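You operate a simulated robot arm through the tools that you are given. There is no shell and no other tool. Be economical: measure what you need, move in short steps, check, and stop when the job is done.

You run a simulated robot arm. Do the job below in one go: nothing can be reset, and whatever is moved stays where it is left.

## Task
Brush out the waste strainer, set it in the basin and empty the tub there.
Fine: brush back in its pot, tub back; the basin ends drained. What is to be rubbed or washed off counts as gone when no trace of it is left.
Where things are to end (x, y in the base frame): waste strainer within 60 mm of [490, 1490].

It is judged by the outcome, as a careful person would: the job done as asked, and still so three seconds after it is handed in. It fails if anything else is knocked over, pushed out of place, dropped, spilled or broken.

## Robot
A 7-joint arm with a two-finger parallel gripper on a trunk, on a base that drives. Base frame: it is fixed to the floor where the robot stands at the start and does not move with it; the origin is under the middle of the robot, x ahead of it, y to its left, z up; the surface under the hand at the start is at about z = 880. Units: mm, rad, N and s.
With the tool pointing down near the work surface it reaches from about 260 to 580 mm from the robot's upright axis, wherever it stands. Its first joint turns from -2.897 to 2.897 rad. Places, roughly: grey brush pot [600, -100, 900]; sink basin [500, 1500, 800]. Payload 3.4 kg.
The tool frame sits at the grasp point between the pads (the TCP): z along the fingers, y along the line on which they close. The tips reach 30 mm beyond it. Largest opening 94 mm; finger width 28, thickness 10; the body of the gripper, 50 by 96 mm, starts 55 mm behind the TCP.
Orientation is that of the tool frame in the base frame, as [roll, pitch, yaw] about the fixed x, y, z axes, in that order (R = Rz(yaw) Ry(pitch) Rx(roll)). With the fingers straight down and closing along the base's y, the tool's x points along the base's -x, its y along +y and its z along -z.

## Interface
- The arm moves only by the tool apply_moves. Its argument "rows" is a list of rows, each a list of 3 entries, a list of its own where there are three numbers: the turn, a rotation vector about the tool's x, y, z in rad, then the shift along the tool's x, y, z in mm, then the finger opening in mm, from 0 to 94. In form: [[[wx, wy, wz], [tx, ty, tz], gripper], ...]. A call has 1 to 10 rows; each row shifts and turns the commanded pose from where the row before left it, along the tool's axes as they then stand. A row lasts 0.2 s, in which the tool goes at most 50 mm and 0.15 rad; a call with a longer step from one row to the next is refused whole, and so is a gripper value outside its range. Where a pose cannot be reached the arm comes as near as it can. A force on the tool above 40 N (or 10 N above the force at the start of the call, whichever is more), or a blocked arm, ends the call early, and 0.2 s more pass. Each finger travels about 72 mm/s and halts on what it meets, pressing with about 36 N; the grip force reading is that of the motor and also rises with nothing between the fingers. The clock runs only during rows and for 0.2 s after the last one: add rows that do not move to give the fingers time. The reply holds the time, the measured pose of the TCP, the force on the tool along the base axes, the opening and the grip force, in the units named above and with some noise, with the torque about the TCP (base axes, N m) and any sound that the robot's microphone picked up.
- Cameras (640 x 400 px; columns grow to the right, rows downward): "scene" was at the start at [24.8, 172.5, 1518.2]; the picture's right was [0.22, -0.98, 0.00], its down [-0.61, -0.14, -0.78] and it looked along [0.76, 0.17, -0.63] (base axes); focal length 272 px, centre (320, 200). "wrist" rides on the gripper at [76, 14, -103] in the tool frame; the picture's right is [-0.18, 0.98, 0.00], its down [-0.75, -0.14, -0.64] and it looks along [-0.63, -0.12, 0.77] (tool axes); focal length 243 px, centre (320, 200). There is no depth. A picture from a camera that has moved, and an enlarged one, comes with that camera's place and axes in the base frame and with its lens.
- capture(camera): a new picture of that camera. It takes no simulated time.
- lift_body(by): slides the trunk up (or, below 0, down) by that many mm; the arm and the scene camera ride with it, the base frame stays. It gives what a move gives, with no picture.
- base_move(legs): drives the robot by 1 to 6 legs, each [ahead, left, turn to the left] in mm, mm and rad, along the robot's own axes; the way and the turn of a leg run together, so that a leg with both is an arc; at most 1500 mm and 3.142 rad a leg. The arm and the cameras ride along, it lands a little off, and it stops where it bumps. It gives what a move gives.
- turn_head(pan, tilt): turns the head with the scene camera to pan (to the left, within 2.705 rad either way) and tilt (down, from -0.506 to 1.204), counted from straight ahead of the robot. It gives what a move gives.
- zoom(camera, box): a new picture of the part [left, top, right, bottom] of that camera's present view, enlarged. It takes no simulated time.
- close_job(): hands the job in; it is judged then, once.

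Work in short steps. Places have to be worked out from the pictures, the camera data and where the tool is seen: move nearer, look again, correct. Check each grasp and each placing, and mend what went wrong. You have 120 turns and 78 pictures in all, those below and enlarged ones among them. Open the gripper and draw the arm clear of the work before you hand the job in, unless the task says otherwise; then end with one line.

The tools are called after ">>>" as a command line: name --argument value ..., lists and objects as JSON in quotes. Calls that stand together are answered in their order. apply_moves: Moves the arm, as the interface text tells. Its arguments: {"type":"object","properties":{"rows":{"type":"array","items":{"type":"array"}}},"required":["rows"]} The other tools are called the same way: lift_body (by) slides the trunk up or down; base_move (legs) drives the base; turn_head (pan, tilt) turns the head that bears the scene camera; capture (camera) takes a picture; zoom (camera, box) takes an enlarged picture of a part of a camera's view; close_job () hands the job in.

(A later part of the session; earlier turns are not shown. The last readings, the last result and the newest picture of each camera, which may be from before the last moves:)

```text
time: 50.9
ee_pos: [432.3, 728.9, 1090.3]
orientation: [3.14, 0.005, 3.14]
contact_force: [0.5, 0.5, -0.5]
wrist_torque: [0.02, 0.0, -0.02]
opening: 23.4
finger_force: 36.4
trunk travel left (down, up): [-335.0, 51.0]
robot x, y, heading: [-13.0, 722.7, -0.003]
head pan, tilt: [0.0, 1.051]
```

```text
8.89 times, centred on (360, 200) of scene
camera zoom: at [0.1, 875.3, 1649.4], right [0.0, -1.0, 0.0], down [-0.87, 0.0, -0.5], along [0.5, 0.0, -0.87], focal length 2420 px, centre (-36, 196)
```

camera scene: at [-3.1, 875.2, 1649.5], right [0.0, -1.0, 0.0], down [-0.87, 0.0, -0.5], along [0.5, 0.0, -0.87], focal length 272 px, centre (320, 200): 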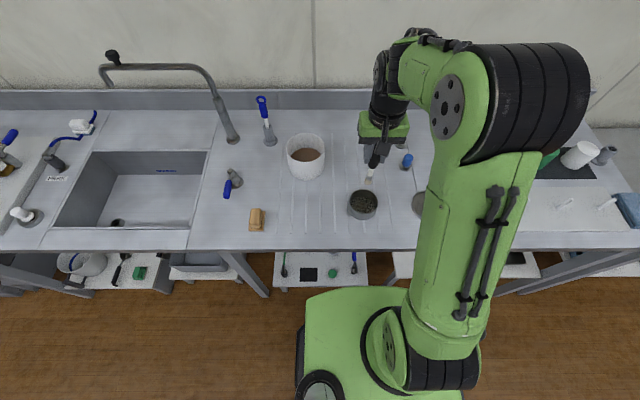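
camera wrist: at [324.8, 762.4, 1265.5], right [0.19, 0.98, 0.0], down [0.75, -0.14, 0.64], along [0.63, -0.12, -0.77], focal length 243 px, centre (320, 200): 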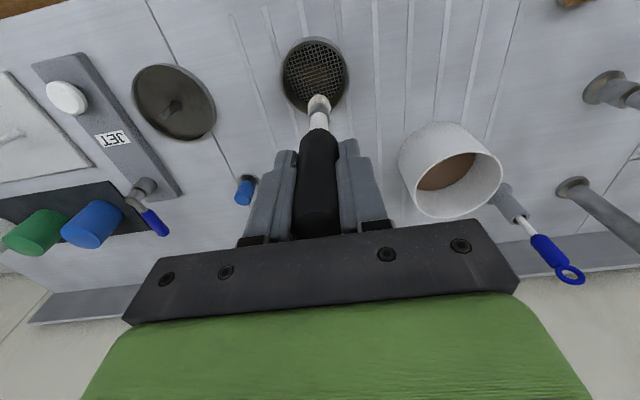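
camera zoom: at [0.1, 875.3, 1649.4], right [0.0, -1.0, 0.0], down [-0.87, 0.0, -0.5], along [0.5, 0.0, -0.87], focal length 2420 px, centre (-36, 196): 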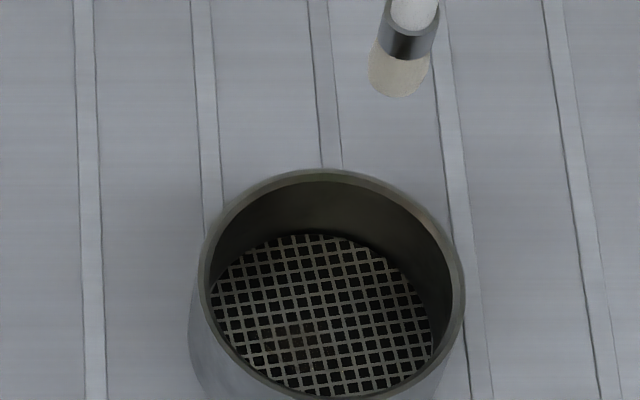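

The faint spot is at about (381,757), strainer centre ≈ (385,748). More rubbing there, with firmer pressure and circular strokes.

>>> apply_moves --rows '[[[0, 0, 0], [26, 14, 0], 0], [[0, 0, 0], [25, 14, 0], 0], [[0, 0, 0], [0, 0, 40], 0], [[0, 0, 0], [0, 0, 39], 0], [[0, 0, 0], [0, 0, 4], 0], [[0, 0, 0], [0, 0, 2], 0], [[0, 0, 0], [0, 0, 0.7], 0]]'

>>> apply_moves --rows '[[[0, 0, 0], [8, 8, 0], 0], [[0, 0, 0], [-16, 0, 0], 0], [[0, 0, 0], [0, -16, 0], 0], [[0, 0, 0], [16, 0, 0], 0], [[0, 0, 0], [0, 12, 0], 0], [[0, 0, 0], [-12, 0, 0], 0], [[0, 0, 0], [0, -8, 0], 0], [[0, 0, 0], [8, 0, 0], 0], [[0, 0, 0], [-4, 4, 0], 0], [[0, 0, 0], [8, 4, 0], 0]]'

>>> apply_moves --rows '[[[0, 0, 0], [4, 8, 0], 0], [[0, 0, 0], [-16, -8, 0], 0], [[0, 0, 0], [16, -8, 0], 0], [[0, 0, 0], [-16, 16, 0], 0], [[0, 0, 0], [8, -20, 0], 0], [[0, 0, 0], [0, 24, 0], 0], [[0, 0, 0], [-4, -24, 0], 0], [[0, 0, 0], [8, 24, 0], 0], [[0, 0, 0], [0, -24, 0], 0], [[0, 0, 0], [-4, 12, 0], 0]]'

>>> apply_moves --rows '[[[0, 0, 0], [0, 0, -40], 0], [[0, 0, 0], [0, 0, -40], 0], [[0, 0, 0], [-40, -10, -5], 0], [[0, 0, 0], [-40, 0, 0], 0]]'

>>> zoom --camera "scene" --box '[330, 178, 390, 223]'

```text
time: 52.5
ee_pos: [380.8, 756.5, 1005.4]
orientation: [3.141, 0.013, 3.141]
contact_force: [-1.0, 0.5, 25.5]
wrist_torque: [0.07, 0.09, 0.03]
opening: 23.2
finger_force: 36.2
trunk travel left (down, up): [-335.0, 51.0]
robot x, y, heading: [-12.4, 716.2, -0.0]
head pan, tilt: [0.0, 1.051]
```

```text
time: 53.0
ee_pos: [378.5, 762.5, 1005.4]
orientation: [-3.135, 0.002, 3.136]
contact_force: [-6.8, -2.9, 23.0]
wrist_torque: [-0.32, 0.85, -0.02]
opening: 23.6
finger_force: 36.0
trunk travel left (down, up): [-335.0, 51.0]
robot x, y, heading: [-9.3, 720.6, -0.005]
head pan, tilt: [0.0, 1.051]
stopped in row 2: the force on the tool passed its limit at 41 N (the readings are from after the stop); the commanded pose is now the measured one
```

```text
time: 55.2
ee_pos: [381.5, 757.4, 1004.1]
orientation: [-3.133, 0.001, 3.132]
contact_force: [-6.6, -6.5, 24.1]
wrist_torque: [-0.67, 0.8, -0.01]
opening: 23.5
finger_force: 35.5
trunk travel left (down, up): [-335.0, 51.0]
robot x, y, heading: [-13.2, 719.7, -0.009]
head pan, tilt: [0.0, 1.051]
```

```text
time: 56.2
ee_pos: [464.3, 752.9, 1090.1]
orientation: [-3.137, 0.001, 3.137]
contact_force: [0.2, 0.9, -0.3]
wrist_torque: [-0.02, 0.03, 0.02]
opening: 23.5
finger_force: 36.1
trunk travel left (down, up): [-335.0, 51.0]
robot x, y, heading: [-11.2, 720.5, -0.008]
head pan, tilt: [0.0, 1.051]
```

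```text
8.89 times, centred on (360, 200) of scene
camera zoom: at [-2.3, 875.3, 1649.4], right [0.0, -1.0, 0.0], down [-0.87, 0.0, -0.5], along [0.5, 0.0, -0.87], focal length 2420 px, centre (-36, 196)
```

zoom: 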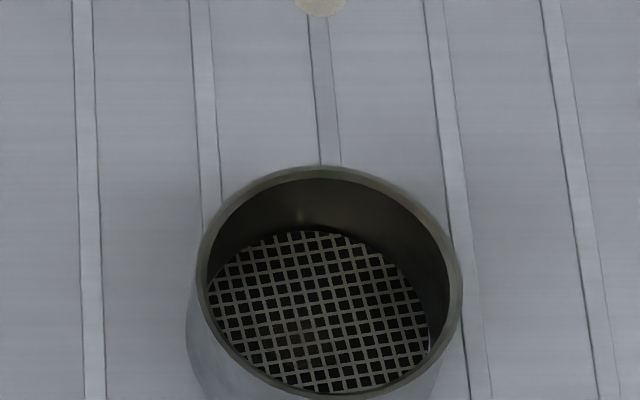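

>>> zoom --camera "scene" --box '[348, 198, 374, 218]'

```text
16.00 times, centred on (361, 208) of scene
camera zoom: at [-2.3, 875.3, 1649.4], right [0.0, -1.0, 0.0], down [-0.87, 0.0, -0.5], along [0.5, 0.0, -0.87], focal length 4357 px, centre (-336, 72)
```

zoom: 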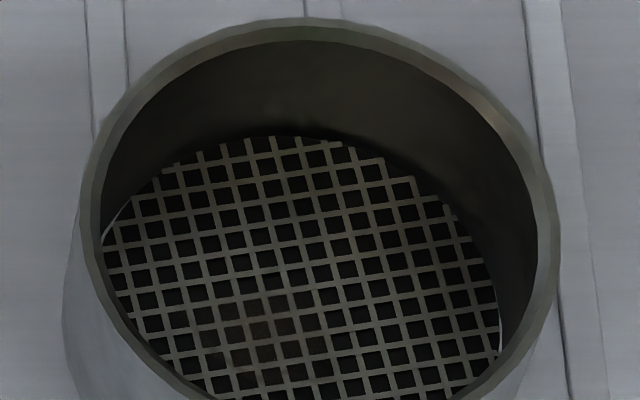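

A film patch remains about (377,762), ~22 mm across. Rub that spot again with moderate force.

>>> apply_moves --rows '[[[0, 0, 0], [44, 5, 0], 0], [[0, 0, 0], [43, 5, 0], 0], [[0, 0, 0], [0, 0, 40], 0], [[0, 0, 0], [0, 0, 40], 0], [[0, 0, 0], [0, 0, 4], 0], [[0, 0, 0], [0, 0, 1.5], 0], [[0, 0, 0], [0, 0, 0], 0]]'

>>> apply_moves --rows '[[[0, 0, 0], [10, 0, 0], 0], [[0, 0, 0], [-20, 0, 0], 0], [[0, 0, 0], [20, 4, 0], 0], [[0, 0, 0], [-20, 0, 0], 0], [[0, 0, 0], [20, 4, 0], 0], [[0, 0, 0], [-20, 0, 0], 0], [[0, 0, 0], [20, -12, 0], 0], [[0, 0, 0], [-20, 0, 0], 0], [[0, 0, 0], [20, -4, 0], 0], [[0, 0, 0], [-10, 8, 0], 0]]'

>>> apply_moves --rows '[[[0, 0, 0], [0, 0, -40], 0], [[0, 0, 0], [0, 0, -40], 0], [[0, 0, 0], [-40, -10, -5], 0], [[0, 0, 0], [-40, 0, 0], 0]]'

>>> zoom --camera "scene" --box '[348, 198, 374, 218]'

```text
time: 57.8
ee_pos: [375.1, 761.0, 1005.6]
orientation: [-3.139, 0.006, 3.134]
contact_force: [1.2, 0.3, 29.2]
wrist_torque: [0.08, -0.24, 0.04]
opening: 23.6
finger_force: 35.5
trunk travel left (down, up): [-335.0, 51.0]
robot x, y, heading: [-12.1, 721.6, -0.008]
head pan, tilt: [0.0, 1.051]
```

```text
time: 58.4
ee_pos: [372.0, 761.1, 1004.9]
orientation: [-3.136, -0.004, 3.137]
contact_force: [-4.7, -1.1, 22.7]
wrist_torque: [-0.02, 0.53, -0.04]
opening: 23.5
finger_force: 36.2
trunk travel left (down, up): [-335.0, 51.0]
robot x, y, heading: [-11.2, 719.9, -0.01]
head pan, tilt: [0.0, 1.051]
stopped in row 2: the force on the tool passed its limit at 45 N (the readings are from after the stop); the commanded pose is now the measured one
```

```text
time: 59.4
ee_pos: [453.8, 752.4, 1085.7]
orientation: [-3.136, -0.005, 3.137]
contact_force: [0.0, 0.0, -0.7]
wrist_torque: [0.02, 0.01, -0.04]
opening: 23.3
finger_force: 35.4
trunk travel left (down, up): [-335.0, 51.0]
robot x, y, heading: [-10.4, 723.7, -0.002]
head pan, tilt: [0.0, 1.051]
```

```text
16.00 times, centred on (361, 208) of scene
camera zoom: at [-1.9, 875.2, 1649.4], right [0.0, -1.0, 0.0], down [-0.87, 0.0, -0.5], along [0.5, 0.0, -0.87], focal length 4357 px, centre (-336, 72)
```

zoom: 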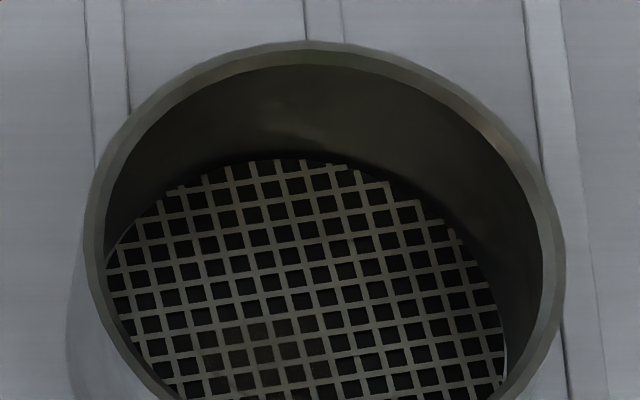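

Fading. Again, lighter so that the strokes aren't cut off.

>>> apply_moves --rows '[[[0, 0, 0], [40, 4, 0], 0], [[0, 0, 0], [39, 4, 0], 0], [[0, 0, 0], [0, 0, 40], 0], [[0, 0, 0], [0, 0, 36], 0], [[0, 0, 0], [0, 0, 3], 0], [[0, 0, 0], [0, 0, 0], 0]]'

>>> apply_moves --rows '[[[0, 0, 0], [10, -4, 0], 0], [[0, 0, 0], [-18, 0, 0], 0], [[0, 0, 0], [18, 4, 0], 0], [[0, 0, 0], [-18, 0, 0], 0], [[0, 0, 0], [18, 4, 0], 0], [[0, 0, 0], [-18, 0, 0], 0], [[0, 0, 0], [18, 4, 0], 0], [[0, 0, 0], [-18, 0, 0], 0], [[0, 0, 0], [18, -10, 0], 0], [[0, 0, 0], [-10, 2, 0], 0]]'

>>> apply_moves --rows '[[[0, 0, 0], [8, 8, 0], 0], [[0, 0, 0], [0, -18, 0], 0], [[0, 0, 0], [-4, 18, 0], 0], [[0, 0, 0], [0, -18, 0], 0], [[0, 0, 0], [-4, 18, 0], 0], [[0, 0, 0], [0, -18, 0], 0], [[0, 0, 0], [-4, 18, 0], 0], [[0, 0, 0], [0, -18, 0], 0], [[0, 0, 0], [-4, 18, 0], 0], [[0, 0, 0], [8, -8, 0], 0]]'

>>> apply_moves --rows '[[[0, 0, 0], [0, 0, -40], 0], [[0, 0, 0], [0, 0, -40], 0], [[0, 0, 0], [-40, -10, -5], 0], [[0, 0, 0], [-40, 0, 0], 0]]'

>>> zoom --camera "scene" --box '[348, 198, 374, 218]'

```text
time: 60.8
ee_pos: [372.0, 760.0, 1010.5]
orientation: [-3.136, -0.005, 3.137]
contact_force: [0.2, 0.1, 0.1]
wrist_torque: [0.02, 0.04, -0.02]
opening: 23.4
finger_force: 35.8
trunk travel left (down, up): [-335.0, 51.0]
robot x, y, heading: [-10.0, 719.3, -0.005]
head pan, tilt: [0.0, 1.051]
```

```text
time: 63.0
ee_pos: [376.4, 760.4, 1009.3]
orientation: [-3.137, -0.006, 3.135]
contact_force: [0.8, 0.5, -0.8]
wrist_torque: [-0.02, 0.03, -0.02]
opening: 23.5
finger_force: 36.4
trunk travel left (down, up): [-335.0, 51.0]
robot x, y, heading: [-10.8, 724.2, -0.01]
head pan, tilt: [0.0, 1.051]
```

```text
time: 65.2
ee_pos: [372.1, 758.8, 1010.2]
orientation: [-3.137, -0.002, 3.134]
contact_force: [-0.5, -0.2, -0.5]
wrist_torque: [0.05, 0.0, 0.0]
opening: 23.3
finger_force: 35.5
trunk travel left (down, up): [-335.0, 51.0]
robot x, y, heading: [-9.3, 721.6, -0.004]
head pan, tilt: [0.0, 1.051]
```

```text
time: 66.2
ee_pos: [455.5, 748.6, 1093.4]
orientation: [-3.135, -0.007, 3.136]
contact_force: [0.2, -0.2, 0.1]
wrist_torque: [-0.01, -0.03, -0.01]
opening: 23.4
finger_force: 36.2
trunk travel left (down, up): [-335.0, 51.0]
robot x, y, heading: [-9.8, 720.5, -0.004]
head pan, tilt: [0.0, 1.051]
```

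```text
16.00 times, centred on (361, 208) of scene
camera zoom: at [-1.7, 875.0, 1649.4], right [0.0, -1.0, 0.0], down [-0.87, 0.0, -0.5], along [0.5, 0.0, -0.87], focal length 4357 px, centre (-336, 72)
```

zoom: 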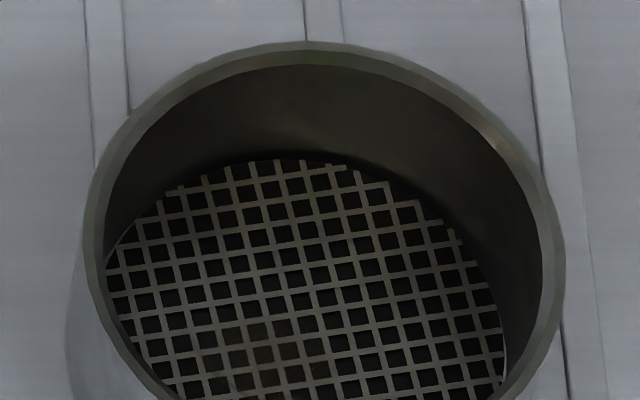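

No contact that time (z 1010). I go down 4 mm further and check force before stroking.

>>> apply_moves --rows '[[[0, 0, 0], [40, 6, 0], 0], [[0, 0, 0], [40, 6, 0], 0], [[0, 0, 0], [0, 0, 40], 0], [[0, 0, 0], [0, 0, 43], 0], [[0, 0, 0], [0, 0, 2.5], 0], [[0, 0, 0], [0, 0, 1], 0], [[0, 0, 0], [0, 0, 0], 0]]'

```text
time: 67.8
ee_pos: [373.5, 761.9, 1007.2]
orientation: [-3.137, -0.006, 3.137]
contact_force: [0.1, -0.5, -0.3]
wrist_torque: [-0.01, 0.0, -0.01]
opening: 23.1
finger_force: 35.7
trunk travel left (down, up): [-335.0, 51.0]
robot x, y, heading: [-9.4, 718.2, -0.003]
head pan, tilt: [0.0, 1.051]
```

>>> apply_moves --rows '[[[0, 0, 0], [0, 0, 2], 0], [[0, 0, 0], [0, 0, 0.5], 0], [[0, 0, 0], [0, 0, 0], 0]]'

```text
time: 68.6
ee_pos: [375.3, 762.8, 1004.5]
orientation: [-3.136, -0.003, 3.135]
contact_force: [0.9, -0.5, 6.0]
wrist_torque: [-0.03, -0.12, 0.01]
opening: 23.5
finger_force: 36.0
trunk travel left (down, up): [-335.0, 51.0]
robot x, y, heading: [-10.0, 719.9, -0.006]
head pan, tilt: [0.0, 1.051]
```

Contact at 6 N. A touch more, then strokes.

>>> apply_moves --rows '[[[0, 0, 0], [8, -6, 0.5], 0], [[0, 0, 0], [-18, 0, 0], 0], [[0, 0, 0], [18, 4, 0], 0], [[0, 0, 0], [-18, 0, 0], 0], [[0, 0, 0], [18, 4, 0], 0], [[0, 0, 0], [-18, 0, 0], 0], [[0, 0, 0], [18, 4, 0], 0], [[0, 0, 0], [-18, 0, 0], 0], [[0, 0, 0], [18, -10, 0], 0], [[0, 0, 0], [-8, 2, 0], 0]]'

>>> apply_moves --rows '[[[0, 0, 0], [8, 8, 0], 0], [[0, 0, 0], [0, -18, 0], 0], [[0, 0, 0], [-4, 18, 0], 0], [[0, 0, 0], [0, -18, 0], 0], [[0, 0, 0], [-4, 18, 0], 0], [[0, 0, 0], [0, -18, 0], 0], [[0, 0, 0], [-4, 18, 0], 0], [[0, 0, 0], [0, -18, 0], 0], [[0, 0, 0], [-4, 18, 0], 0], [[0, 0, 0], [8, -8, 0], 0]]'

>>> apply_moves --rows '[[[0, 0, 0], [0, 0, -40], 0], [[0, 0, 0], [0, 0, -40], 0], [[0, 0, 0], [-40, -10, -5], 0], [[0, 0, 0], [-40, 0, 0], 0]]'

>>> zoom --camera "scene" --box '[348, 200, 374, 220]'

```text
time: 70.8
ee_pos: [374.3, 760.9, 1005.2]
orientation: [-3.137, -0.007, 3.136]
contact_force: [-0.6, -1.1, 2.4]
wrist_torque: [-0.07, 0.15, -0.01]
opening: 23.3
finger_force: 36.0
trunk travel left (down, up): [-335.0, 51.0]
robot x, y, heading: [-11.9, 722.3, -0.008]
head pan, tilt: [0.0, 1.051]
```

```text
time: 73.0
ee_pos: [375.0, 756.7, 1005.9]
orientation: [-3.138, -0.005, 3.135]
contact_force: [-1.3, 0.6, -0.9]
wrist_torque: [-0.01, 0.01, 0.01]
opening: 23.1
finger_force: 36.1
trunk travel left (down, up): [-335.0, 51.0]
robot x, y, heading: [-12.9, 720.6, -0.004]
head pan, tilt: [0.0, 1.051]
```

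```text
time: 74.0
ee_pos: [456.2, 748.4, 1089.8]
orientation: [-3.136, -0.005, 3.137]
contact_force: [-0.4, 0.4, -0.4]
wrist_torque: [-0.03, 0.02, 0.0]
opening: 23.4
finger_force: 36.1
trunk travel left (down, up): [-335.0, 51.0]
robot x, y, heading: [-9.5, 719.9, -0.005]
head pan, tilt: [0.0, 1.051]
```

```text
16.00 times, centred on (361, 210) of scene
camera zoom: at [-1.6, 875.1, 1649.4], right [0.0, -1.0, 0.0], down [-0.87, 0.0, -0.5], along [0.5, 0.0, -0.87], focal length 4357 px, centre (-336, 40)
```

zoom: 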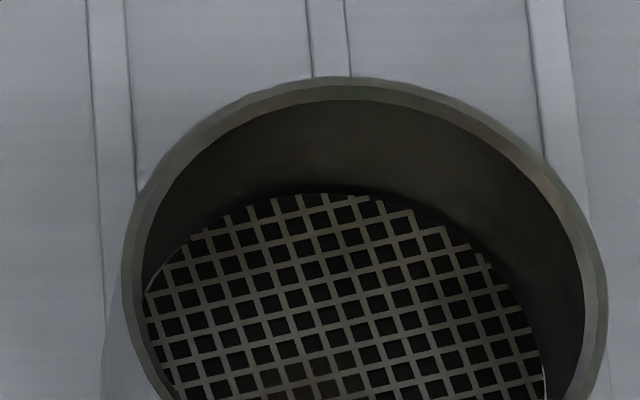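

Still a faint patch near (363,752); the strainer slid a bit. Another contact and a longer set of strokes.

>>> apply_moves --rows '[[[0, 0, 0], [47, 2, 0], 0], [[0, 0, 0], [46, 2, 0], 0], [[0, 0, 0], [0, 0, 40], 0], [[0, 0, 0], [0, 0, 40], 0], [[0, 0, 0], [0, 0, 3.5], 0], [[0, 0, 0], [0, 0, 1], 0], [[0, 0, 0], [0, 0, 0], 0]]'

```text
time: 75.6
ee_pos: [360.8, 754.9, 1005.6]
orientation: [-3.136, -0.007, 3.136]
contact_force: [0.0, 0.1, 0.1]
wrist_torque: [0.04, 0.0, -0.02]
opening: 23.2
finger_force: 36.0
trunk travel left (down, up): [-335.0, 51.0]
robot x, y, heading: [-6.2, 719.1, -0.006]
head pan, tilt: [0.0, 1.051]
```

>>> apply_moves --rows '[[[0, 0, 0], [0, 0, 1.5], 0], [[0, 0, 0], [0, 0, 0.8], 0], [[0, 0, 0], [0, 0, 0], 0]]'

```text
time: 76.4
ee_pos: [361.3, 755.4, 1004.5]
orientation: [-3.137, -0.002, 3.138]
contact_force: [-0.3, -0.4, 17.9]
wrist_torque: [0.04, -0.05, 0.02]
opening: 23.4
finger_force: 35.7
trunk travel left (down, up): [-335.0, 51.0]
robot x, y, heading: [-12.4, 719.7, -0.007]
head pan, tilt: [0.0, 1.051]
```

18 N contact. Stroking slowly.

>>> apply_moves --rows '[[[0, 0, 0], [0, -10, 0], 0], [[0, 0, 0], [0, 18, 0], 0], [[0, 0, 0], [4, -18, 0], 0], [[0, 0, 0], [0, 18, 0], 0], [[0, 0, 0], [-8, -18, 0], 0], [[0, 0, 0], [0, 18, 0], 0], [[0, 0, 0], [-4, -18, 0], 0], [[0, 0, 0], [0, 18, 0], 0], [[0, 0, 0], [4, -18, 0], 0], [[0, 0, 0], [4, 10, 0], 0]]'

>>> apply_moves --rows '[[[0, 0, 0], [8, -4, 0], 0], [[0, 0, 0], [-18, 0, 0], 0], [[0, 0, 0], [18, 4, 0], 0], [[0, 0, 0], [-18, 0, 0], 0], [[0, 0, 0], [18, 4, 0], 0], [[0, 0, 0], [-18, 0, 0], 0], [[0, 0, 0], [18, -8, 0], 0], [[0, 0, 0], [-18, 0, 0], 0], [[0, 0, 0], [18, 4, 0], 0], [[0, 0, 0], [-8, 0, 0], 0]]'

>>> apply_moves --rows '[[[0, 0, 0], [0, 0, -40], 0], [[0, 0, 0], [0, 0, -40], 0], [[0, 0, 0], [-45, 0, 0], 0], [[0, 0, 0], [-45, 0, 0], 0]]'

>>> zoom --camera "scene" --box '[348, 202, 376, 223]'

```text
time: 77.4
ee_pos: [357.5, 753.0, 1005.2]
orientation: [-3.128, 0.005, 3.128]
contact_force: [-3.0, 0.0, 16.2]
wrist_torque: [-0.06, 0.31, 0.02]
opening: 23.8
finger_force: 35.9
trunk travel left (down, up): [-335.0, 51.0]
robot x, y, heading: [-10.6, 722.9, -0.009]
head pan, tilt: [0.0, 1.051]
stopped in row 4: the force on the tool passed its limit at 41 N (the readings are from after the stop); the commanded pose is now the measured one
```

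```text
time: 78.7
ee_pos: [356.7, 755.2, 1003.4]
orientation: [-3.122, 0.006, 3.126]
contact_force: [-1.8, -2.8, 14.9]
wrist_torque: [-0.16, 0.23, -0.02]
opening: 23.4
finger_force: 35.5
trunk travel left (down, up): [-335.0, 51.0]
robot x, y, heading: [-6.1, 719.8, -0.007]
head pan, tilt: [0.0, 1.051]
stopped in row 6: the force on the tool passed its limit at 43 N (the readings are from after the stop); the commanded pose is now the measured one
```

```text
time: 79.7
ee_pos: [444.3, 757.0, 1082.1]
orientation: [-3.126, 0.002, 3.128]
contact_force: [0.4, -0.2, -0.1]
wrist_torque: [-0.01, -0.02, 0.03]
opening: 23.2
finger_force: 36.0
trunk travel left (down, up): [-335.0, 51.0]
robot x, y, heading: [-10.7, 720.7, -0.006]
head pan, tilt: [0.0, 1.051]
```

```text
16.00 times, centred on (362, 212) of scene
camera zoom: at [-1.4, 874.9, 1649.4], right [-0.01, -1.0, 0.0], down [-0.87, 0.0, -0.5], along [0.5, 0.0, -0.87], focal length 4357 px, centre (-352, 0)
```

zoom: 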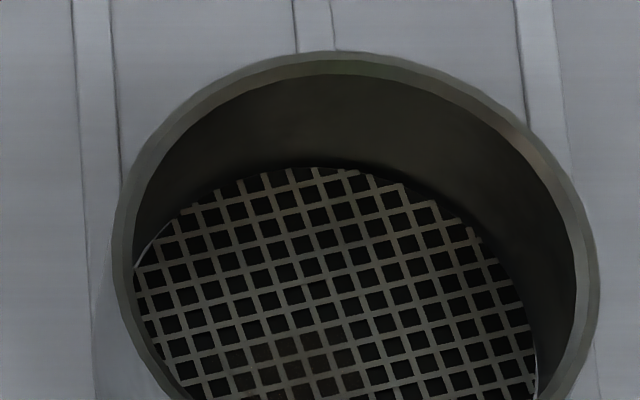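

Fading slowly; I continue with ~10 N contact to avoid aborts.

>>> apply_moves --rows '[[[0, 0, 0], [44, -3, 0], 0], [[0, 0, 0], [43, -2, 0], 0], [[0, 0, 0], [0, 0, 40], 0], [[0, 0, 0], [0, 0, 34], 0], [[0, 0, 0], [0, 0, 2.5], 0], [[0, 0, 0], [0, 0, 1], 0], [[0, 0, 0], [0, 0, 0], 0]]'

```text
time: 81.3
ee_pos: [360.6, 750.2, 1006.0]
orientation: [-3.124, 0.004, 3.124]
contact_force: [-0.3, 0.5, -1.4]
wrist_torque: [0.0, -0.01, -0.01]
opening: 23.3
finger_force: 35.9
trunk travel left (down, up): [-335.0, 51.0]
robot x, y, heading: [-7.5, 719.9, -0.007]
head pan, tilt: [0.0, 1.051]
```

>>> apply_moves --rows '[[[0, 0, 0], [2, 0, 2], 0], [[0, 0, 0], [0, 0, 0.5], 0], [[0, 0, 0], [0, 0, 0], 0]]'

```text
time: 82.1
ee_pos: [358.3, 750.2, 1003.5]
orientation: [-3.126, 0.005, 3.125]
contact_force: [2.8, 0.5, 13.0]
wrist_torque: [0.07, -0.43, 0.04]
opening: 23.2
finger_force: 35.9
trunk travel left (down, up): [-335.0, 51.0]
robot x, y, heading: [-8.9, 721.5, -0.009]
head pan, tilt: [0.0, 1.051]
```

>>> apply_moves --rows '[[[0, 0, 0], [-8, 8, 0], 0], [[0, 0, 0], [14, 0, 0], 0], [[0, 0, 0], [0, -14, 0], 0], [[0, 0, 0], [-14, 0, 0], 0], [[0, 0, 0], [0, 14, 0], 0], [[0, 0, 0], [14, 0, 0], 0], [[0, 0, 0], [0, -14, 0], 0], [[0, 0, 0], [-14, 14, 0], 0], [[0, 0, 0], [14, -14, 0], 0], [[0, 0, 0], [-7, 7, 0], 0]]'

>>> apply_moves --rows '[[[0, 0, 0], [-8, 8, 0], 0], [[0, 0, 0], [14, 0, 0], 0], [[0, 0, 0], [0, -14, 0], 0], [[0, 0, 0], [-14, 0, 0], 0], [[0, 0, 0], [0, 14, 0], 0], [[0, 0, 0], [14, 0, 0], 0], [[0, 0, 0], [0, -14, 0], 0], [[0, 0, 0], [-14, 14, 0], 0], [[0, 0, 0], [14, -14, 0], 0], [[0, 0, 0], [-6, 6, 0], 0]]'

>>> apply_moves --rows '[[[0, 0, 0], [12, 0, 0], 0], [[0, 0, 0], [-24, 4, 0], 0], [[0, 0, 0], [24, 0, 0], 0], [[0, 0, 0], [-24, -4, 0], 0], [[0, 0, 0], [24, -4, 0], 0], [[0, 0, 0], [-24, 0, 0], 0], [[0, 0, 0], [24, 4, 0], 0], [[0, 0, 0], [-24, 4, 0], 0], [[0, 0, 0], [24, 0, 0], 0], [[0, 0, 0], [-12, -4, 0], 0]]'

>>> apply_moves --rows '[[[0, 0, 0], [0, 0, -40], 0], [[0, 0, 0], [0, 0, -40], 0], [[0, 0, 0], [-45, 0, 0], 0], [[0, 0, 0], [-45, 0, 0], 0]]'

>>> zoom --camera "scene" --box '[344, 202, 376, 226]'

```text
time: 84.3
ee_pos: [355.6, 750.4, 1003.6]
orientation: [-3.122, 0.0, 3.124]
contact_force: [-2.1, -2.3, 14.0]
wrist_torque: [-0.25, 0.25, 0.01]
opening: 23.5
finger_force: 36.2
trunk travel left (down, up): [-335.0, 51.0]
robot x, y, heading: [-16.8, 720.1, -0.004]
head pan, tilt: [0.0, 1.051]
```

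```text
time: 86.5
ee_pos: [356.1, 751.3, 1003.3]
orientation: [-3.122, 0.002, 3.123]
contact_force: [-2.3, -1.3, 23.7]
wrist_torque: [-0.12, 0.3, 0.01]
opening: 23.5
finger_force: 35.9
trunk travel left (down, up): [-335.0, 51.0]
robot x, y, heading: [-11.0, 720.2, -0.002]
head pan, tilt: [0.0, 1.051]
```

```text
time: 88.7
ee_pos: [359.6, 753.7, 1004.2]
orientation: [-3.124, 0.002, 3.126]
contact_force: [0.5, 0.1, -0.1]
wrist_torque: [0.01, 0.01, -0.03]
opening: 23.4
finger_force: 35.8
trunk travel left (down, up): [-335.0, 51.0]
robot x, y, heading: [-8.8, 721.3, -0.005]
head pan, tilt: [0.0, 1.051]
```

```text
time: 89.7
ee_pos: [448.1, 751.6, 1084.0]
orientation: [-3.124, 0.0, 3.127]
contact_force: [-0.7, -0.5, 0.0]
wrist_torque: [-0.01, 0.01, 0.01]
opening: 23.3
finger_force: 36.0
trunk travel left (down, up): [-335.0, 51.0]
robot x, y, heading: [-10.9, 720.3, -0.007]
head pan, tilt: [0.0, 1.051]
```

```text
16.00 times, centred on (360, 214) of scene
camera zoom: at [-1.2, 874.7, 1649.5], right [-0.01, -1.0, 0.0], down [-0.87, 0.0, -0.5], along [0.5, 0.0, -0.87], focal length 4357 px, centre (-320, -24)
```

zoom: 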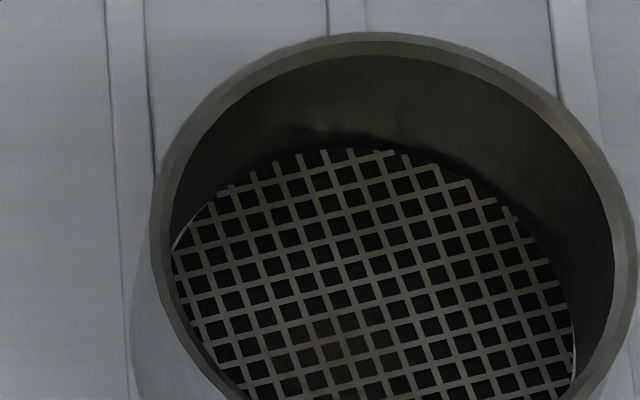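

The remaining film lies toward the near (−x) side, around (349,750). I rub there, shifted nearer.

>>> apply_moves --rows '[[[0, 0, 0], [49, 0, 0], 0], [[0, 0, 0], [49, -1, 0], 0], [[0, 0, 0], [3, 0, 40], 0], [[0, 0, 0], [0, 0, 36], 0], [[0, 0, 0], [0, 0, 2.5], 0], [[0, 0, 0], [0, 0, 1], 0], [[0, 0, 0], [0, 0, 0.5], 0], [[0, 0, 0], [0, 0, 0], 0]]'

```text
time: 91.5
ee_pos: [347.0, 751.7, 1003.8]
orientation: [-3.124, 0.002, 3.126]
contact_force: [-0.1, 0.1, 3.5]
wrist_torque: [0.02, -0.09, 0.02]
opening: 23.2
finger_force: 36.4
trunk travel left (down, up): [-335.0, 51.0]
robot x, y, heading: [-8.9, 722.3, -0.007]
head pan, tilt: [0.0, 1.051]
```

>>> apply_moves --rows '[[[0, 0, 0], [0, -8, 0.8], 0], [[0, 0, 0], [0, 18, 0], 0], [[0, 0, 0], [5, -18, 0], 0], [[0, 0, 0], [0, 18, 0], 0], [[0, 0, 0], [5, -18, 0], 0], [[0, 0, 0], [0, 18, 0], 0], [[0, 0, 0], [-5, -18, 0], 0], [[0, 0, 0], [0, 18, 0], 0], [[0, 0, 0], [-5, -18, 0], 0], [[0, 0, 0], [0, 18, 0], 0]]'

>>> apply_moves --rows '[[[0, 0, 0], [-5, -18, 0], 0], [[0, 0, 0], [0, 18, 0], 0], [[0, 0, 0], [5, -18, 0], 0], [[0, 0, 0], [5, 18, 0], 0], [[0, 0, 0], [5, -18, 0], 0], [[0, 0, 0], [0, 18, 0], 0], [[0, 0, 0], [-5, -18, 0], 0], [[0, 0, 0], [0, 18, 0], 0], [[0, 0, 0], [-5, -8, 0], 0]]'

>>> apply_moves --rows '[[[0, 0, 0], [0, 0, -40], 0], [[0, 0, 0], [0, 0, -40], 0], [[0, 0, 0], [-15, -40, 0], 0]]'

>>> zoom --camera "wrist" --box '[280, 0, 440, 100]'

```text
time: 93.7
ee_pos: [347.6, 760.8, 1003.4]
orientation: [-3.121, 0.005, 3.124]
contact_force: [0.0, -6.4, 14.9]
wrist_torque: [-0.65, -0.01, 0.0]
opening: 23.3
finger_force: 36.4
trunk travel left (down, up): [-335.0, 51.0]
robot x, y, heading: [-11.3, 719.8, -0.006]
head pan, tilt: [0.0, 1.051]
```

```text
time: 95.5
ee_pos: [338.1, 752.8, 1001.7]
orientation: [-3.116, -0.004, 3.124]
contact_force: [-8.2, 0.2, 29.7]
wrist_torque: [0.16, 0.81, 0.03]
opening: 23.5
finger_force: 35.7
trunk travel left (down, up): [-335.0, 51.0]
robot x, y, heading: [-9.3, 718.9, -0.004]
head pan, tilt: [0.0, 1.051]
stopped in row 8: the force on the tool passed its limit at 40 N (the readings are from after the stop); the commanded pose is now the measured one
```

```text
time: 96.3
ee_pos: [356.4, 716.1, 1080.5]
orientation: [-3.119, -0.005, 3.122]
contact_force: [0.3, 0.6, -1.1]
wrist_torque: [0.06, -0.02, 0.0]
opening: 23.4
finger_force: 35.3
trunk travel left (down, up): [-335.0, 51.0]
robot x, y, heading: [-10.0, 719.8, -0.006]
head pan, tilt: [0.0, 1.051]
```

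```text
4.00 times, centred on (360, 50) of wrist
camera zoom: at [281.8, 733.9, 1183.4], right [0.2, 0.98, -0.02], down [0.75, -0.14, 0.64], along [0.62, -0.15, -0.77], focal length 970 px, centre (160, 800)
```

zoom: 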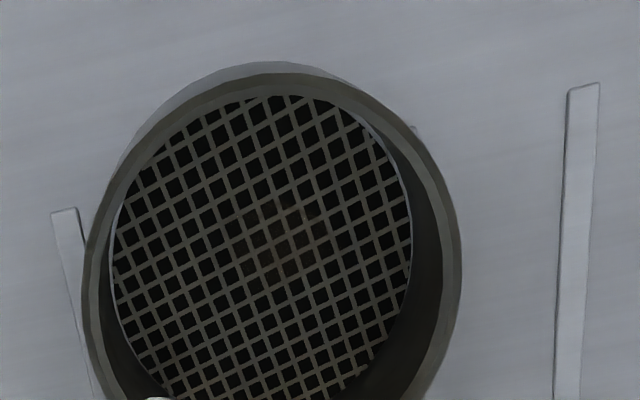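

The trace is near the mesh centre, (337,745); the strainer has crept toward the bench edge, so now I stroke only in +x under contact (lifting to return), dragging it back.

>>> apply_moves --rows '[[[0, 0, 0], [28, 28, 0], 0], [[0, 0, 0], [0, 0, 40], 0], [[0, 0, 0], [0, 0, 34], 0], [[0, 0, 0], [0, 0, 2.5], 0], [[0, 0, 0], [0, 0, 1], 0], [[0, 0, 0], [0, 0, 0.5], 0], [[0, 0, 0], [0, 0, 0], 0]]'

```text
time: 97.9
ee_pos: [329.1, 740.6, 1003.5]
orientation: [-3.117, 0.0, 3.124]
contact_force: [0.5, 0.8, 12.5]
wrist_torque: [0.18, -0.16, -0.02]
opening: 23.5
finger_force: 35.8
trunk travel left (down, up): [-335.0, 51.0]
robot x, y, heading: [-11.0, 722.7, -0.005]
head pan, tilt: [0.0, 1.051]
```

>>> apply_moves --rows '[[[0, 0, 0], [-14, 0, 0.4], 0], [[0, 0, 0], [-14, 0, 0], 0], [[0, 0, 0], [0, 0, -12], 0], [[0, 0, 0], [28, 3, 0], 0], [[0, 0, 0], [0, 0, 12], 0], [[0, 0, 0], [-14, 0, 0], 0], [[0, 0, 0], [-14, 0, 0], 0], [[0, 0, 0], [0, 0, -12], 0], [[0, 0, 0], [28, 4, 0], 0], [[0, 0, 0], [0, 0, 12], 0]]'

>>> apply_moves --rows '[[[0, 0, 0], [-14, 0, 0], 0], [[0, 0, 0], [-16, 0, 0], 0], [[0, 0, 0], [0, 0, -12], 0], [[0, 0, 0], [28, 3, 0], 0], [[0, 0, 0], [0, 0, 12], 0], [[0, 0, 0], [-14, 0, 0], 0], [[0, 0, 0], [-16, 0, 0], 0], [[0, 0, 0], [0, 0, -12], 0], [[0, 0, 0], [26, -7, 0], 0], [[0, 0, 0], [0, 0, 12], 0]]'

>>> apply_moves --rows '[[[0, 0, 0], [-14, 0, 0], 0], [[0, 0, 0], [-16, 0, 0], 0], [[0, 0, 0], [0, 0, -12], 0], [[0, 0, 0], [26, -3, 0], 0], [[0, 0, 0], [0, 0, 12], 0], [[0, 0, 0], [-14, 0, 0], 0], [[0, 0, 0], [-16, 0, 0], 0], [[0, 0, 0], [0, 0, -40], 0], [[0, 0, 0], [-10, -35, -30], 0]]'

>>> zoom --camera "wrist" --box '[260, 0, 420, 100]'

```text
time: 100.1
ee_pos: [327.8, 749.0, 1002.6]
orientation: [-3.118, -0.002, 3.123]
contact_force: [-0.6, 1.3, 9.4]
wrist_torque: [0.11, 0.12, -0.02]
opening: 23.6
finger_force: 36.5
trunk travel left (down, up): [-335.0, 51.0]
robot x, y, heading: [-10.5, 720.7, -0.009]
head pan, tilt: [0.0, 1.051]
```

```text
time: 102.3
ee_pos: [332.9, 745.1, 1002.4]
orientation: [-3.116, -0.003, 3.124]
contact_force: [-1.1, -0.5, 3.3]
wrist_torque: [-0.01, 0.09, -0.02]
opening: 23.4
finger_force: 35.8
trunk travel left (down, up): [-335.0, 51.0]
robot x, y, heading: [-13.1, 720.1, -0.007]
head pan, tilt: [0.0, 1.051]
```

```text
time: 104.3
ee_pos: [378.9, 706.5, 1076.3]
orientation: [-3.117, -0.002, 3.122]
contact_force: [0.3, -0.8, -0.2]
wrist_torque: [0.04, 0.0, 0.01]
opening: 23.4
finger_force: 35.9
trunk travel left (down, up): [-335.0, 51.0]
robot x, y, heading: [-9.4, 722.2, -0.005]
head pan, tilt: [0.0, 1.051]
```

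```text
4.00 times, centred on (340, 50) of wrist
camera zoom: at [304.0, 725.5, 1178.3], right [0.2, 0.98, -0.02], down [0.75, -0.14, 0.64], along [0.62, -0.15, -0.77], focal length 970 px, centre (240, 800)
```

zoom: 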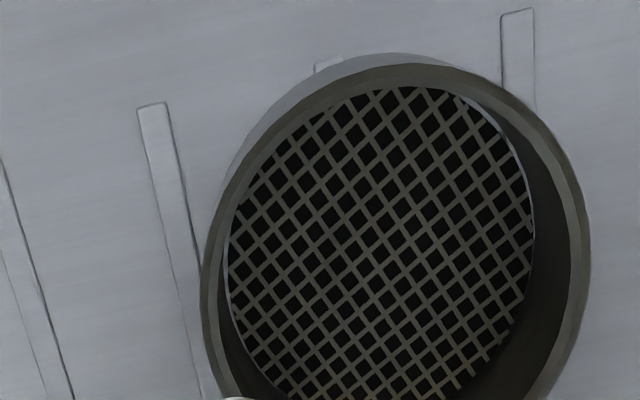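

Looks clean now. A tighter check of the mesh.

>>> zoom --camera "wrist" --box '[312, 18, 400, 73]'

>>> zoom --camera "scene" --box '[344, 200, 380, 227]'

```text
7.27 times, centred on (356, 46) of wrist
camera zoom: at [304.0, 725.5, 1178.3], right [0.2, 0.98, -0.02], down [0.75, -0.14, 0.64], along [0.62, -0.15, -0.77], focal length 1764 px, centre (58, 1324)
```

zoom: 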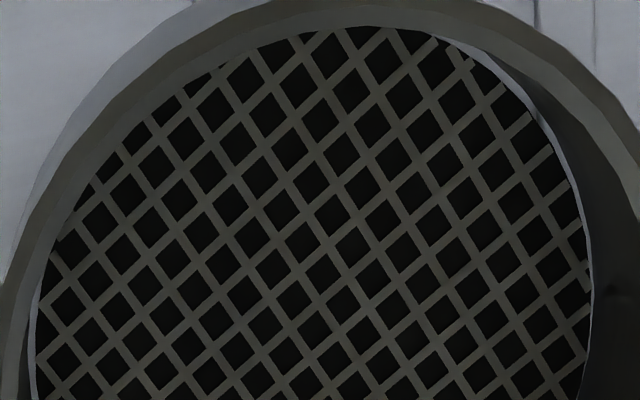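

```text
14.81 times, centred on (362, 214) of scene
camera zoom: at [-2.0, 872.7, 1649.7], right [-0.01, -1.0, 0.0], down [-0.87, 0.01, -0.5], along [0.5, 0.0, -0.87], focal length 4034 px, centre (-302, 0)
```

zoom: 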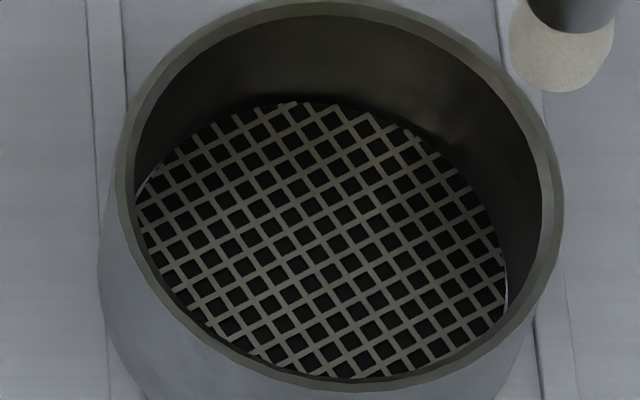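

Strainer is clean. Now I straighten the tool, raise it, and drive back to the brush pot.

>>> apply_moves --rows '[[[-0.0245, 0, -0.019], [0, 0, -40], 0], [[0, 0, 0], [0, 0, -45], 0], [[0, 0, 0], [0, 0, 0], 0]]'

>>> base_move --legs '[[0, -710, 0], [0, 0, 0.15], [45, 0, 0]]'

```text
time: 105.1
ee_pos: [378.0, 708.6, 1159.7]
orientation: [3.141, -0.002, -3.141]
contact_force: [0.3, 0.0, 0.7]
wrist_torque: [-0.03, -0.02, -0.02]
opening: 23.3
finger_force: 36.0
trunk travel left (down, up): [-335.0, 51.0]
robot x, y, heading: [-9.9, 719.0, -0.005]
head pan, tilt: [0.0, 1.051]
```

```text
time: 110.1
ee_pos: [411.6, 50.7, 1160.5]
orientation: [3.141, -0.005, -3.006]
contact_force: [-0.2, 0.4, -1.0]
wrist_torque: [0.01, 0.07, -0.03]
opening: 23.6
finger_force: 36.1
trunk travel left (down, up): [-335.0, 51.0]
robot x, y, heading: [25.3, 7.6, 0.133]
head pan, tilt: [0.0, 1.051]
```

Slightly short of the previous stance; nudge ahead, then square yaw and go over the pot.

>>> base_move --legs '[[18, 0, 0]]'

>>> apply_moves --rows '[[[0, 0, 0.068], [0, 0, 0], 0], [[0, 0, 0.068], [0, 0, 0], 0], [[0, 0, 0], [-29, -28, 0], 0], [[0, 0, 0], [-29, -28, 0], 0], [[0, 0, 0], [-29, -28, 0], 0], [[0, 0, 0], [-29, -28, 0], 0], [[0, 0, 0], [-29, -28, 0], 0], [[0, 0, 0], [-29, -28, 0], 0], [[0, 0, 0], [0, 0, 0], 0]]'

```text
time: 110.9
ee_pos: [427.9, 51.4, 1161.2]
orientation: [3.141, 0.0, -3.006]
contact_force: [0.3, -0.4, -0.8]
wrist_torque: [0.01, 0.01, -0.03]
opening: 23.4
finger_force: 36.2
trunk travel left (down, up): [-335.0, 51.0]
robot x, y, heading: [44.7, 9.5, 0.132]
head pan, tilt: [0.0, 1.051]
```

```text
time: 112.9
ee_pos: [600.4, -114.4, 1159.0]
orientation: [-3.139, -0.001, -3.139]
contact_force: [-0.2, 0.1, -0.7]
wrist_torque: [-0.04, -0.05, -0.01]
opening: 23.2
finger_force: 35.7
trunk travel left (down, up): [-335.0, 51.0]
robot x, y, heading: [45.3, 10.6, 0.131]
head pan, tilt: [0.0, 1.051]
```

Fine adjust and lower partway, then look at tip against the pot mouth.

>>> apply_moves --rows '[[[0, 0, 0], [-4, -1.5, 0], 0], [[0, 0, 0], [0, 0, 0], 0]]'

>>> lift_body --by -85

>>> zoom --camera "wrist" --box '[240, 40, 400, 140]'

>>> turn_head --pan -0.35 --tilt 0.85

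>>> capture --camera "scene"

```text
time: 113.5
ee_pos: [605.7, -115.5, 1158.8]
orientation: [-3.141, -0.004, 3.141]
contact_force: [-0.3, 0.0, -1.1]
wrist_torque: [0.03, -0.01, 0.02]
opening: 23.3
finger_force: 35.8
trunk travel left (down, up): [-335.0, 51.0]
robot x, y, heading: [42.7, 8.7, 0.13]
head pan, tilt: [0.0, 1.051]
```

```text
time: 114.7
ee_pos: [606.0, -117.0, 1073.3]
orientation: [-3.139, -0.003, 3.14]
contact_force: [-0.1, 0.0, -0.3]
wrist_torque: [0.03, -0.01, 0.03]
opening: 23.1
finger_force: 36.2
trunk travel left (down, up): [-250.0, 136.0]
robot x, y, heading: [41.9, 10.1, 0.134]
head pan, tilt: [0.0, 1.051]
```

```text
4.00 times, centred on (320, 90) of wrist
camera zoom: at [530.8, -101.3, 1176.2], right [0.18, 0.98, 0.0], down [0.76, -0.14, 0.64], along [0.63, -0.12, -0.77], focal length 970 px, centre (320, 640)
```

zoom: 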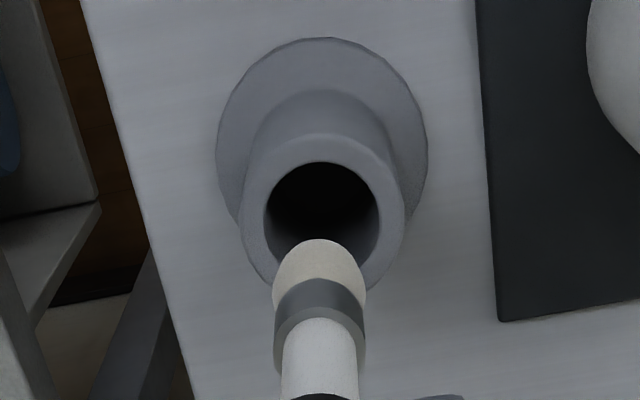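

```text
time: 115.6
ee_pos: [606.7, -116.7, 1072.8]
orientation: [-3.139, -0.004, 3.141]
contact_force: [0.5, 0.1, -0.8]
wrist_torque: [0.03, -0.01, -0.05]
opening: 23.5
finger_force: 35.8
trunk travel left (down, up): [-250.0, 136.0]
robot x, y, heading: [43.3, 11.1, 0.136]
head pan, tilt: [-0.351, 0.85]
```

```text
34 pictures are left
camera scene: at [40.2, 139.2, 1578.3], right [-0.22, -0.98, 0.0], down [-0.73, 0.16, -0.66], along [0.64, -0.14, -0.75], focal length 272 px, centre (320, 200)
```

scene: 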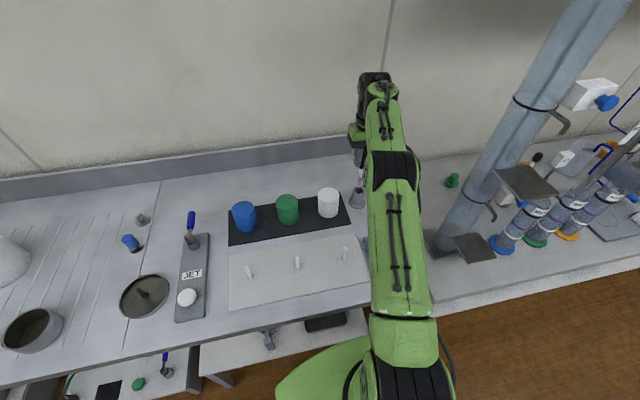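

Mouth looks centred at about x≈600, y≈−115; tip roughly x 605. I shift 3 mm nearer, lower 15 mm and look again.

>>> apply_moves --rows '[[[0, 0, 0], [3, 0.5, 0], 0], [[0, 0, 0], [0, 0, 0], 0]]'

>>> lift_body --by -15

>>> zoom --camera "wrist" --box '[240, 40, 400, 140]'

>>> zoom --camera "scene" --box '[330, 160, 394, 220]'

```text
time: 116.2
ee_pos: [604.0, -117.1, 1072.0]
orientation: [-3.14, -0.003, 3.141]
contact_force: [0.5, -0.1, 0.2]
wrist_torque: [0.01, -0.01, -0.03]
opening: 23.5
finger_force: 35.9
trunk travel left (down, up): [-250.0, 136.0]
robot x, y, heading: [44.1, 10.3, 0.134]
head pan, tilt: [-0.351, 0.85]
```

```text
time: 116.8
ee_pos: [603.6, -117.4, 1058.4]
orientation: [-3.141, -0.004, 3.141]
contact_force: [0.0, 0.7, 0.2]
wrist_torque: [0.0, 0.01, -0.02]
opening: 23.3
finger_force: 35.9
trunk travel left (down, up): [-235.0, 151.0]
robot x, y, heading: [42.7, 7.4, 0.136]
head pan, tilt: [-0.351, 0.85]
```

```text
4.00 times, centred on (320, 90) of wrist
camera zoom: at [527.5, -100.7, 1161.2], right [0.18, 0.98, 0.0], down [0.76, -0.14, 0.64], along [0.63, -0.12, -0.77], focal length 970 px, centre (320, 640)
```

zoom: 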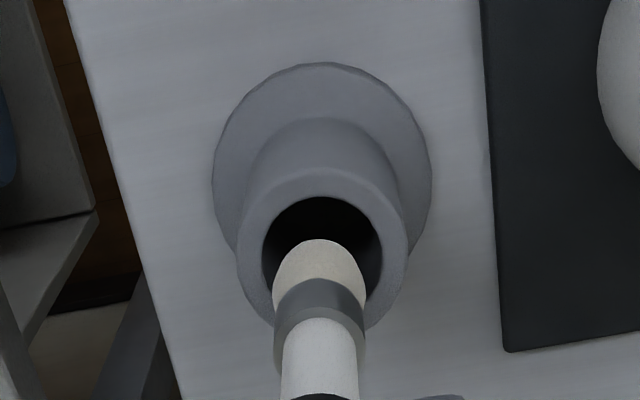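

```text
6.67 times, centred on (362, 190) of scene
camera zoom: at [40.0, 139.1, 1563.3], right [-0.22, -0.98, 0.0], down [-0.73, 0.16, -0.66], along [0.64, -0.14, -0.75], focal length 1815 px, centre (40, 267)
```

zoom: 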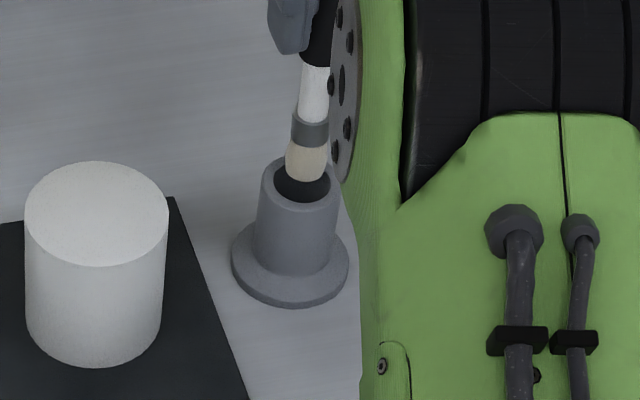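

Vision from both cameras puts the tip about 5 mm too far in +x. Shift 4.5 mm nearer, then check.

>>> apply_moves --rows '[[[0, 0, 0], [4.5, 0.5, 0], 0], [[0, 0, 0], [0, 0, 0], 0]]'

>>> zoom --camera "wrist" --box '[240, 40, 400, 140]'

>>> zoom --camera "scene" --box '[346, 170, 378, 200]'

```text
time: 117.4
ee_pos: [599.8, -115.0, 1059.1]
orientation: [-3.139, -0.003, 3.141]
contact_force: [0.0, -0.8, 0.3]
wrist_torque: [0.03, -0.01, 0.02]
opening: 23.4
finger_force: 35.7
trunk travel left (down, up): [-235.0, 151.0]
robot x, y, heading: [45.5, 11.6, 0.128]
head pan, tilt: [-0.351, 0.85]
```

```text
4.00 times, centred on (320, 90) of wrist
camera zoom: at [523.4, -100.2, 1161.4], right [0.18, 0.98, 0.0], down [0.76, -0.14, 0.64], along [0.63, -0.12, -0.77], focal length 970 px, centre (320, 640)
```

zoom: 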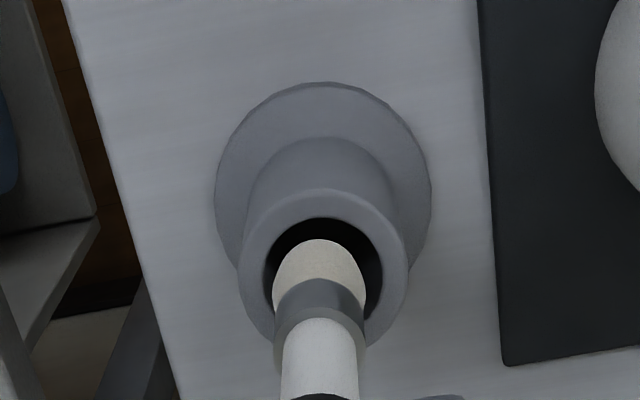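

```text
13.33 times, centred on (362, 185) of scene
camera zoom: at [40.6, 139.0, 1563.5], right [-0.22, -0.98, 0.0], down [-0.73, 0.16, -0.66], along [0.64, -0.14, -0.75], focal length 3630 px, centre (-240, 400)
```

zoom: 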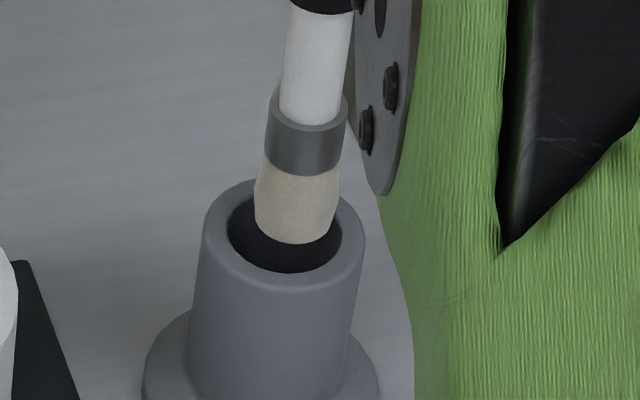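

Nearly aligned: shift 2 mm nearer and 1.2 mm left, then lower 8 mm and check force.

>>> apply_moves --rows '[[[0, 0, 0], [2, 1.2, 0], 0], [[0, 0, 0], [0, 0, 0], 0], [[0, 0, 0], [0, 0, 4], 0], [[0, 0, 0], [0, 0, 4], 0], [[0, 0, 0], [0, 0, 0], 0]]'

>>> zoom --camera "scene" --box '[346, 170, 378, 200]'

```text
time: 118.6
ee_pos: [596.1, -115.2, 1052.1]
orientation: [-3.14, -0.004, 3.142]
contact_force: [-0.3, -0.5, 0.0]
wrist_torque: [0.01, -0.06, 0.02]
opening: 23.4
finger_force: 36.3
trunk travel left (down, up): [-235.0, 151.0]
robot x, y, heading: [41.8, 11.4, 0.133]
head pan, tilt: [-0.351, 0.85]
```

```text
13.33 times, centred on (362, 185) of scene
camera zoom: at [40.2, 139.0, 1563.5], right [-0.22, -0.98, 0.0], down [-0.73, 0.16, -0.66], along [0.64, -0.14, -0.75], focal length 3630 px, centre (-240, 400)
```

zoom: 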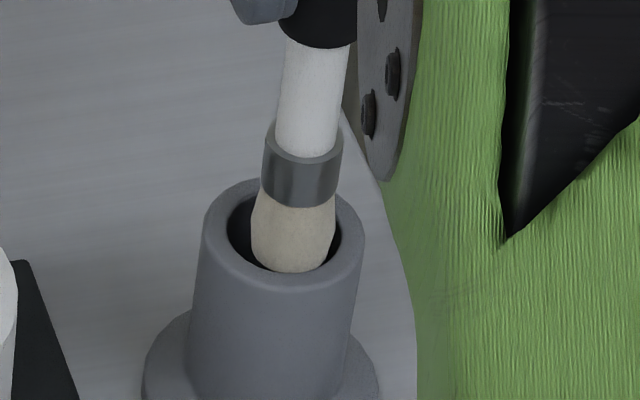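

Tip is at the mouth; gap smaller on the right, so shift 2 mm left and continue down carefully.

>>> apply_moves --rows '[[[0, 0, 0], [0, 1.8, 0], 0], [[0, 0, 0], [0, 0, 0], 0], [[0, 0, 0], [0, 0, 4], 0], [[0, 0, 0], [0, 0, 4], 0], [[0, 0, 0], [0, 0, 0], 0]]'

>>> zoom --camera "wrist" --box '[240, 40, 400, 140]'

```text
time: 119.8
ee_pos: [597.6, -112.2, 1041.8]
orientation: [-3.141, -0.003, 3.141]
contact_force: [3.8, -1.8, 0.4]
wrist_torque: [-0.18, -0.34, -0.01]
opening: 23.3
finger_force: 36.0
trunk travel left (down, up): [-235.0, 151.0]
robot x, y, heading: [44.8, 11.4, 0.128]
head pan, tilt: [-0.351, 0.85]
```

```text
4.00 times, centred on (320, 90) of wrist
camera zoom: at [522.2, -97.4, 1145.4], right [0.18, 0.98, 0.0], down [0.76, -0.14, 0.64], along [0.63, -0.12, -0.77], focal length 970 px, centre (320, 640)
```

zoom: 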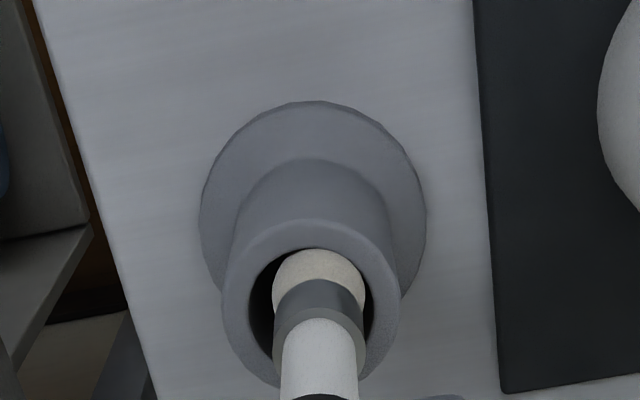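

The tip is in the mouth with slight side force (too near and too far left). Correct by +2 mm x, −1.6 mm y, then continue down.

>>> apply_moves --rows '[[[0, 0, 0], [-2, -1.6, 0], 0], [[0, 0, 0], [0, 0, 0], 0], [[0, 0, 0], [0, 0, 5], 0], [[0, 0, 0], [0, 0, 5], 0], [[0, 0, 0], [0, 0, 0], 0]]'

```text
time: 121.0
ee_pos: [598.9, -114.9, 1033.0]
orientation: [3.141, -0.004, 3.14]
contact_force: [-0.1, -1.0, 0.2]
wrist_torque: [-0.04, 0.0, 0.0]
opening: 23.4
finger_force: 35.9
trunk travel left (down, up): [-235.0, 151.0]
robot x, y, heading: [42.5, 10.7, 0.131]
head pan, tilt: [-0.351, 0.85]
```

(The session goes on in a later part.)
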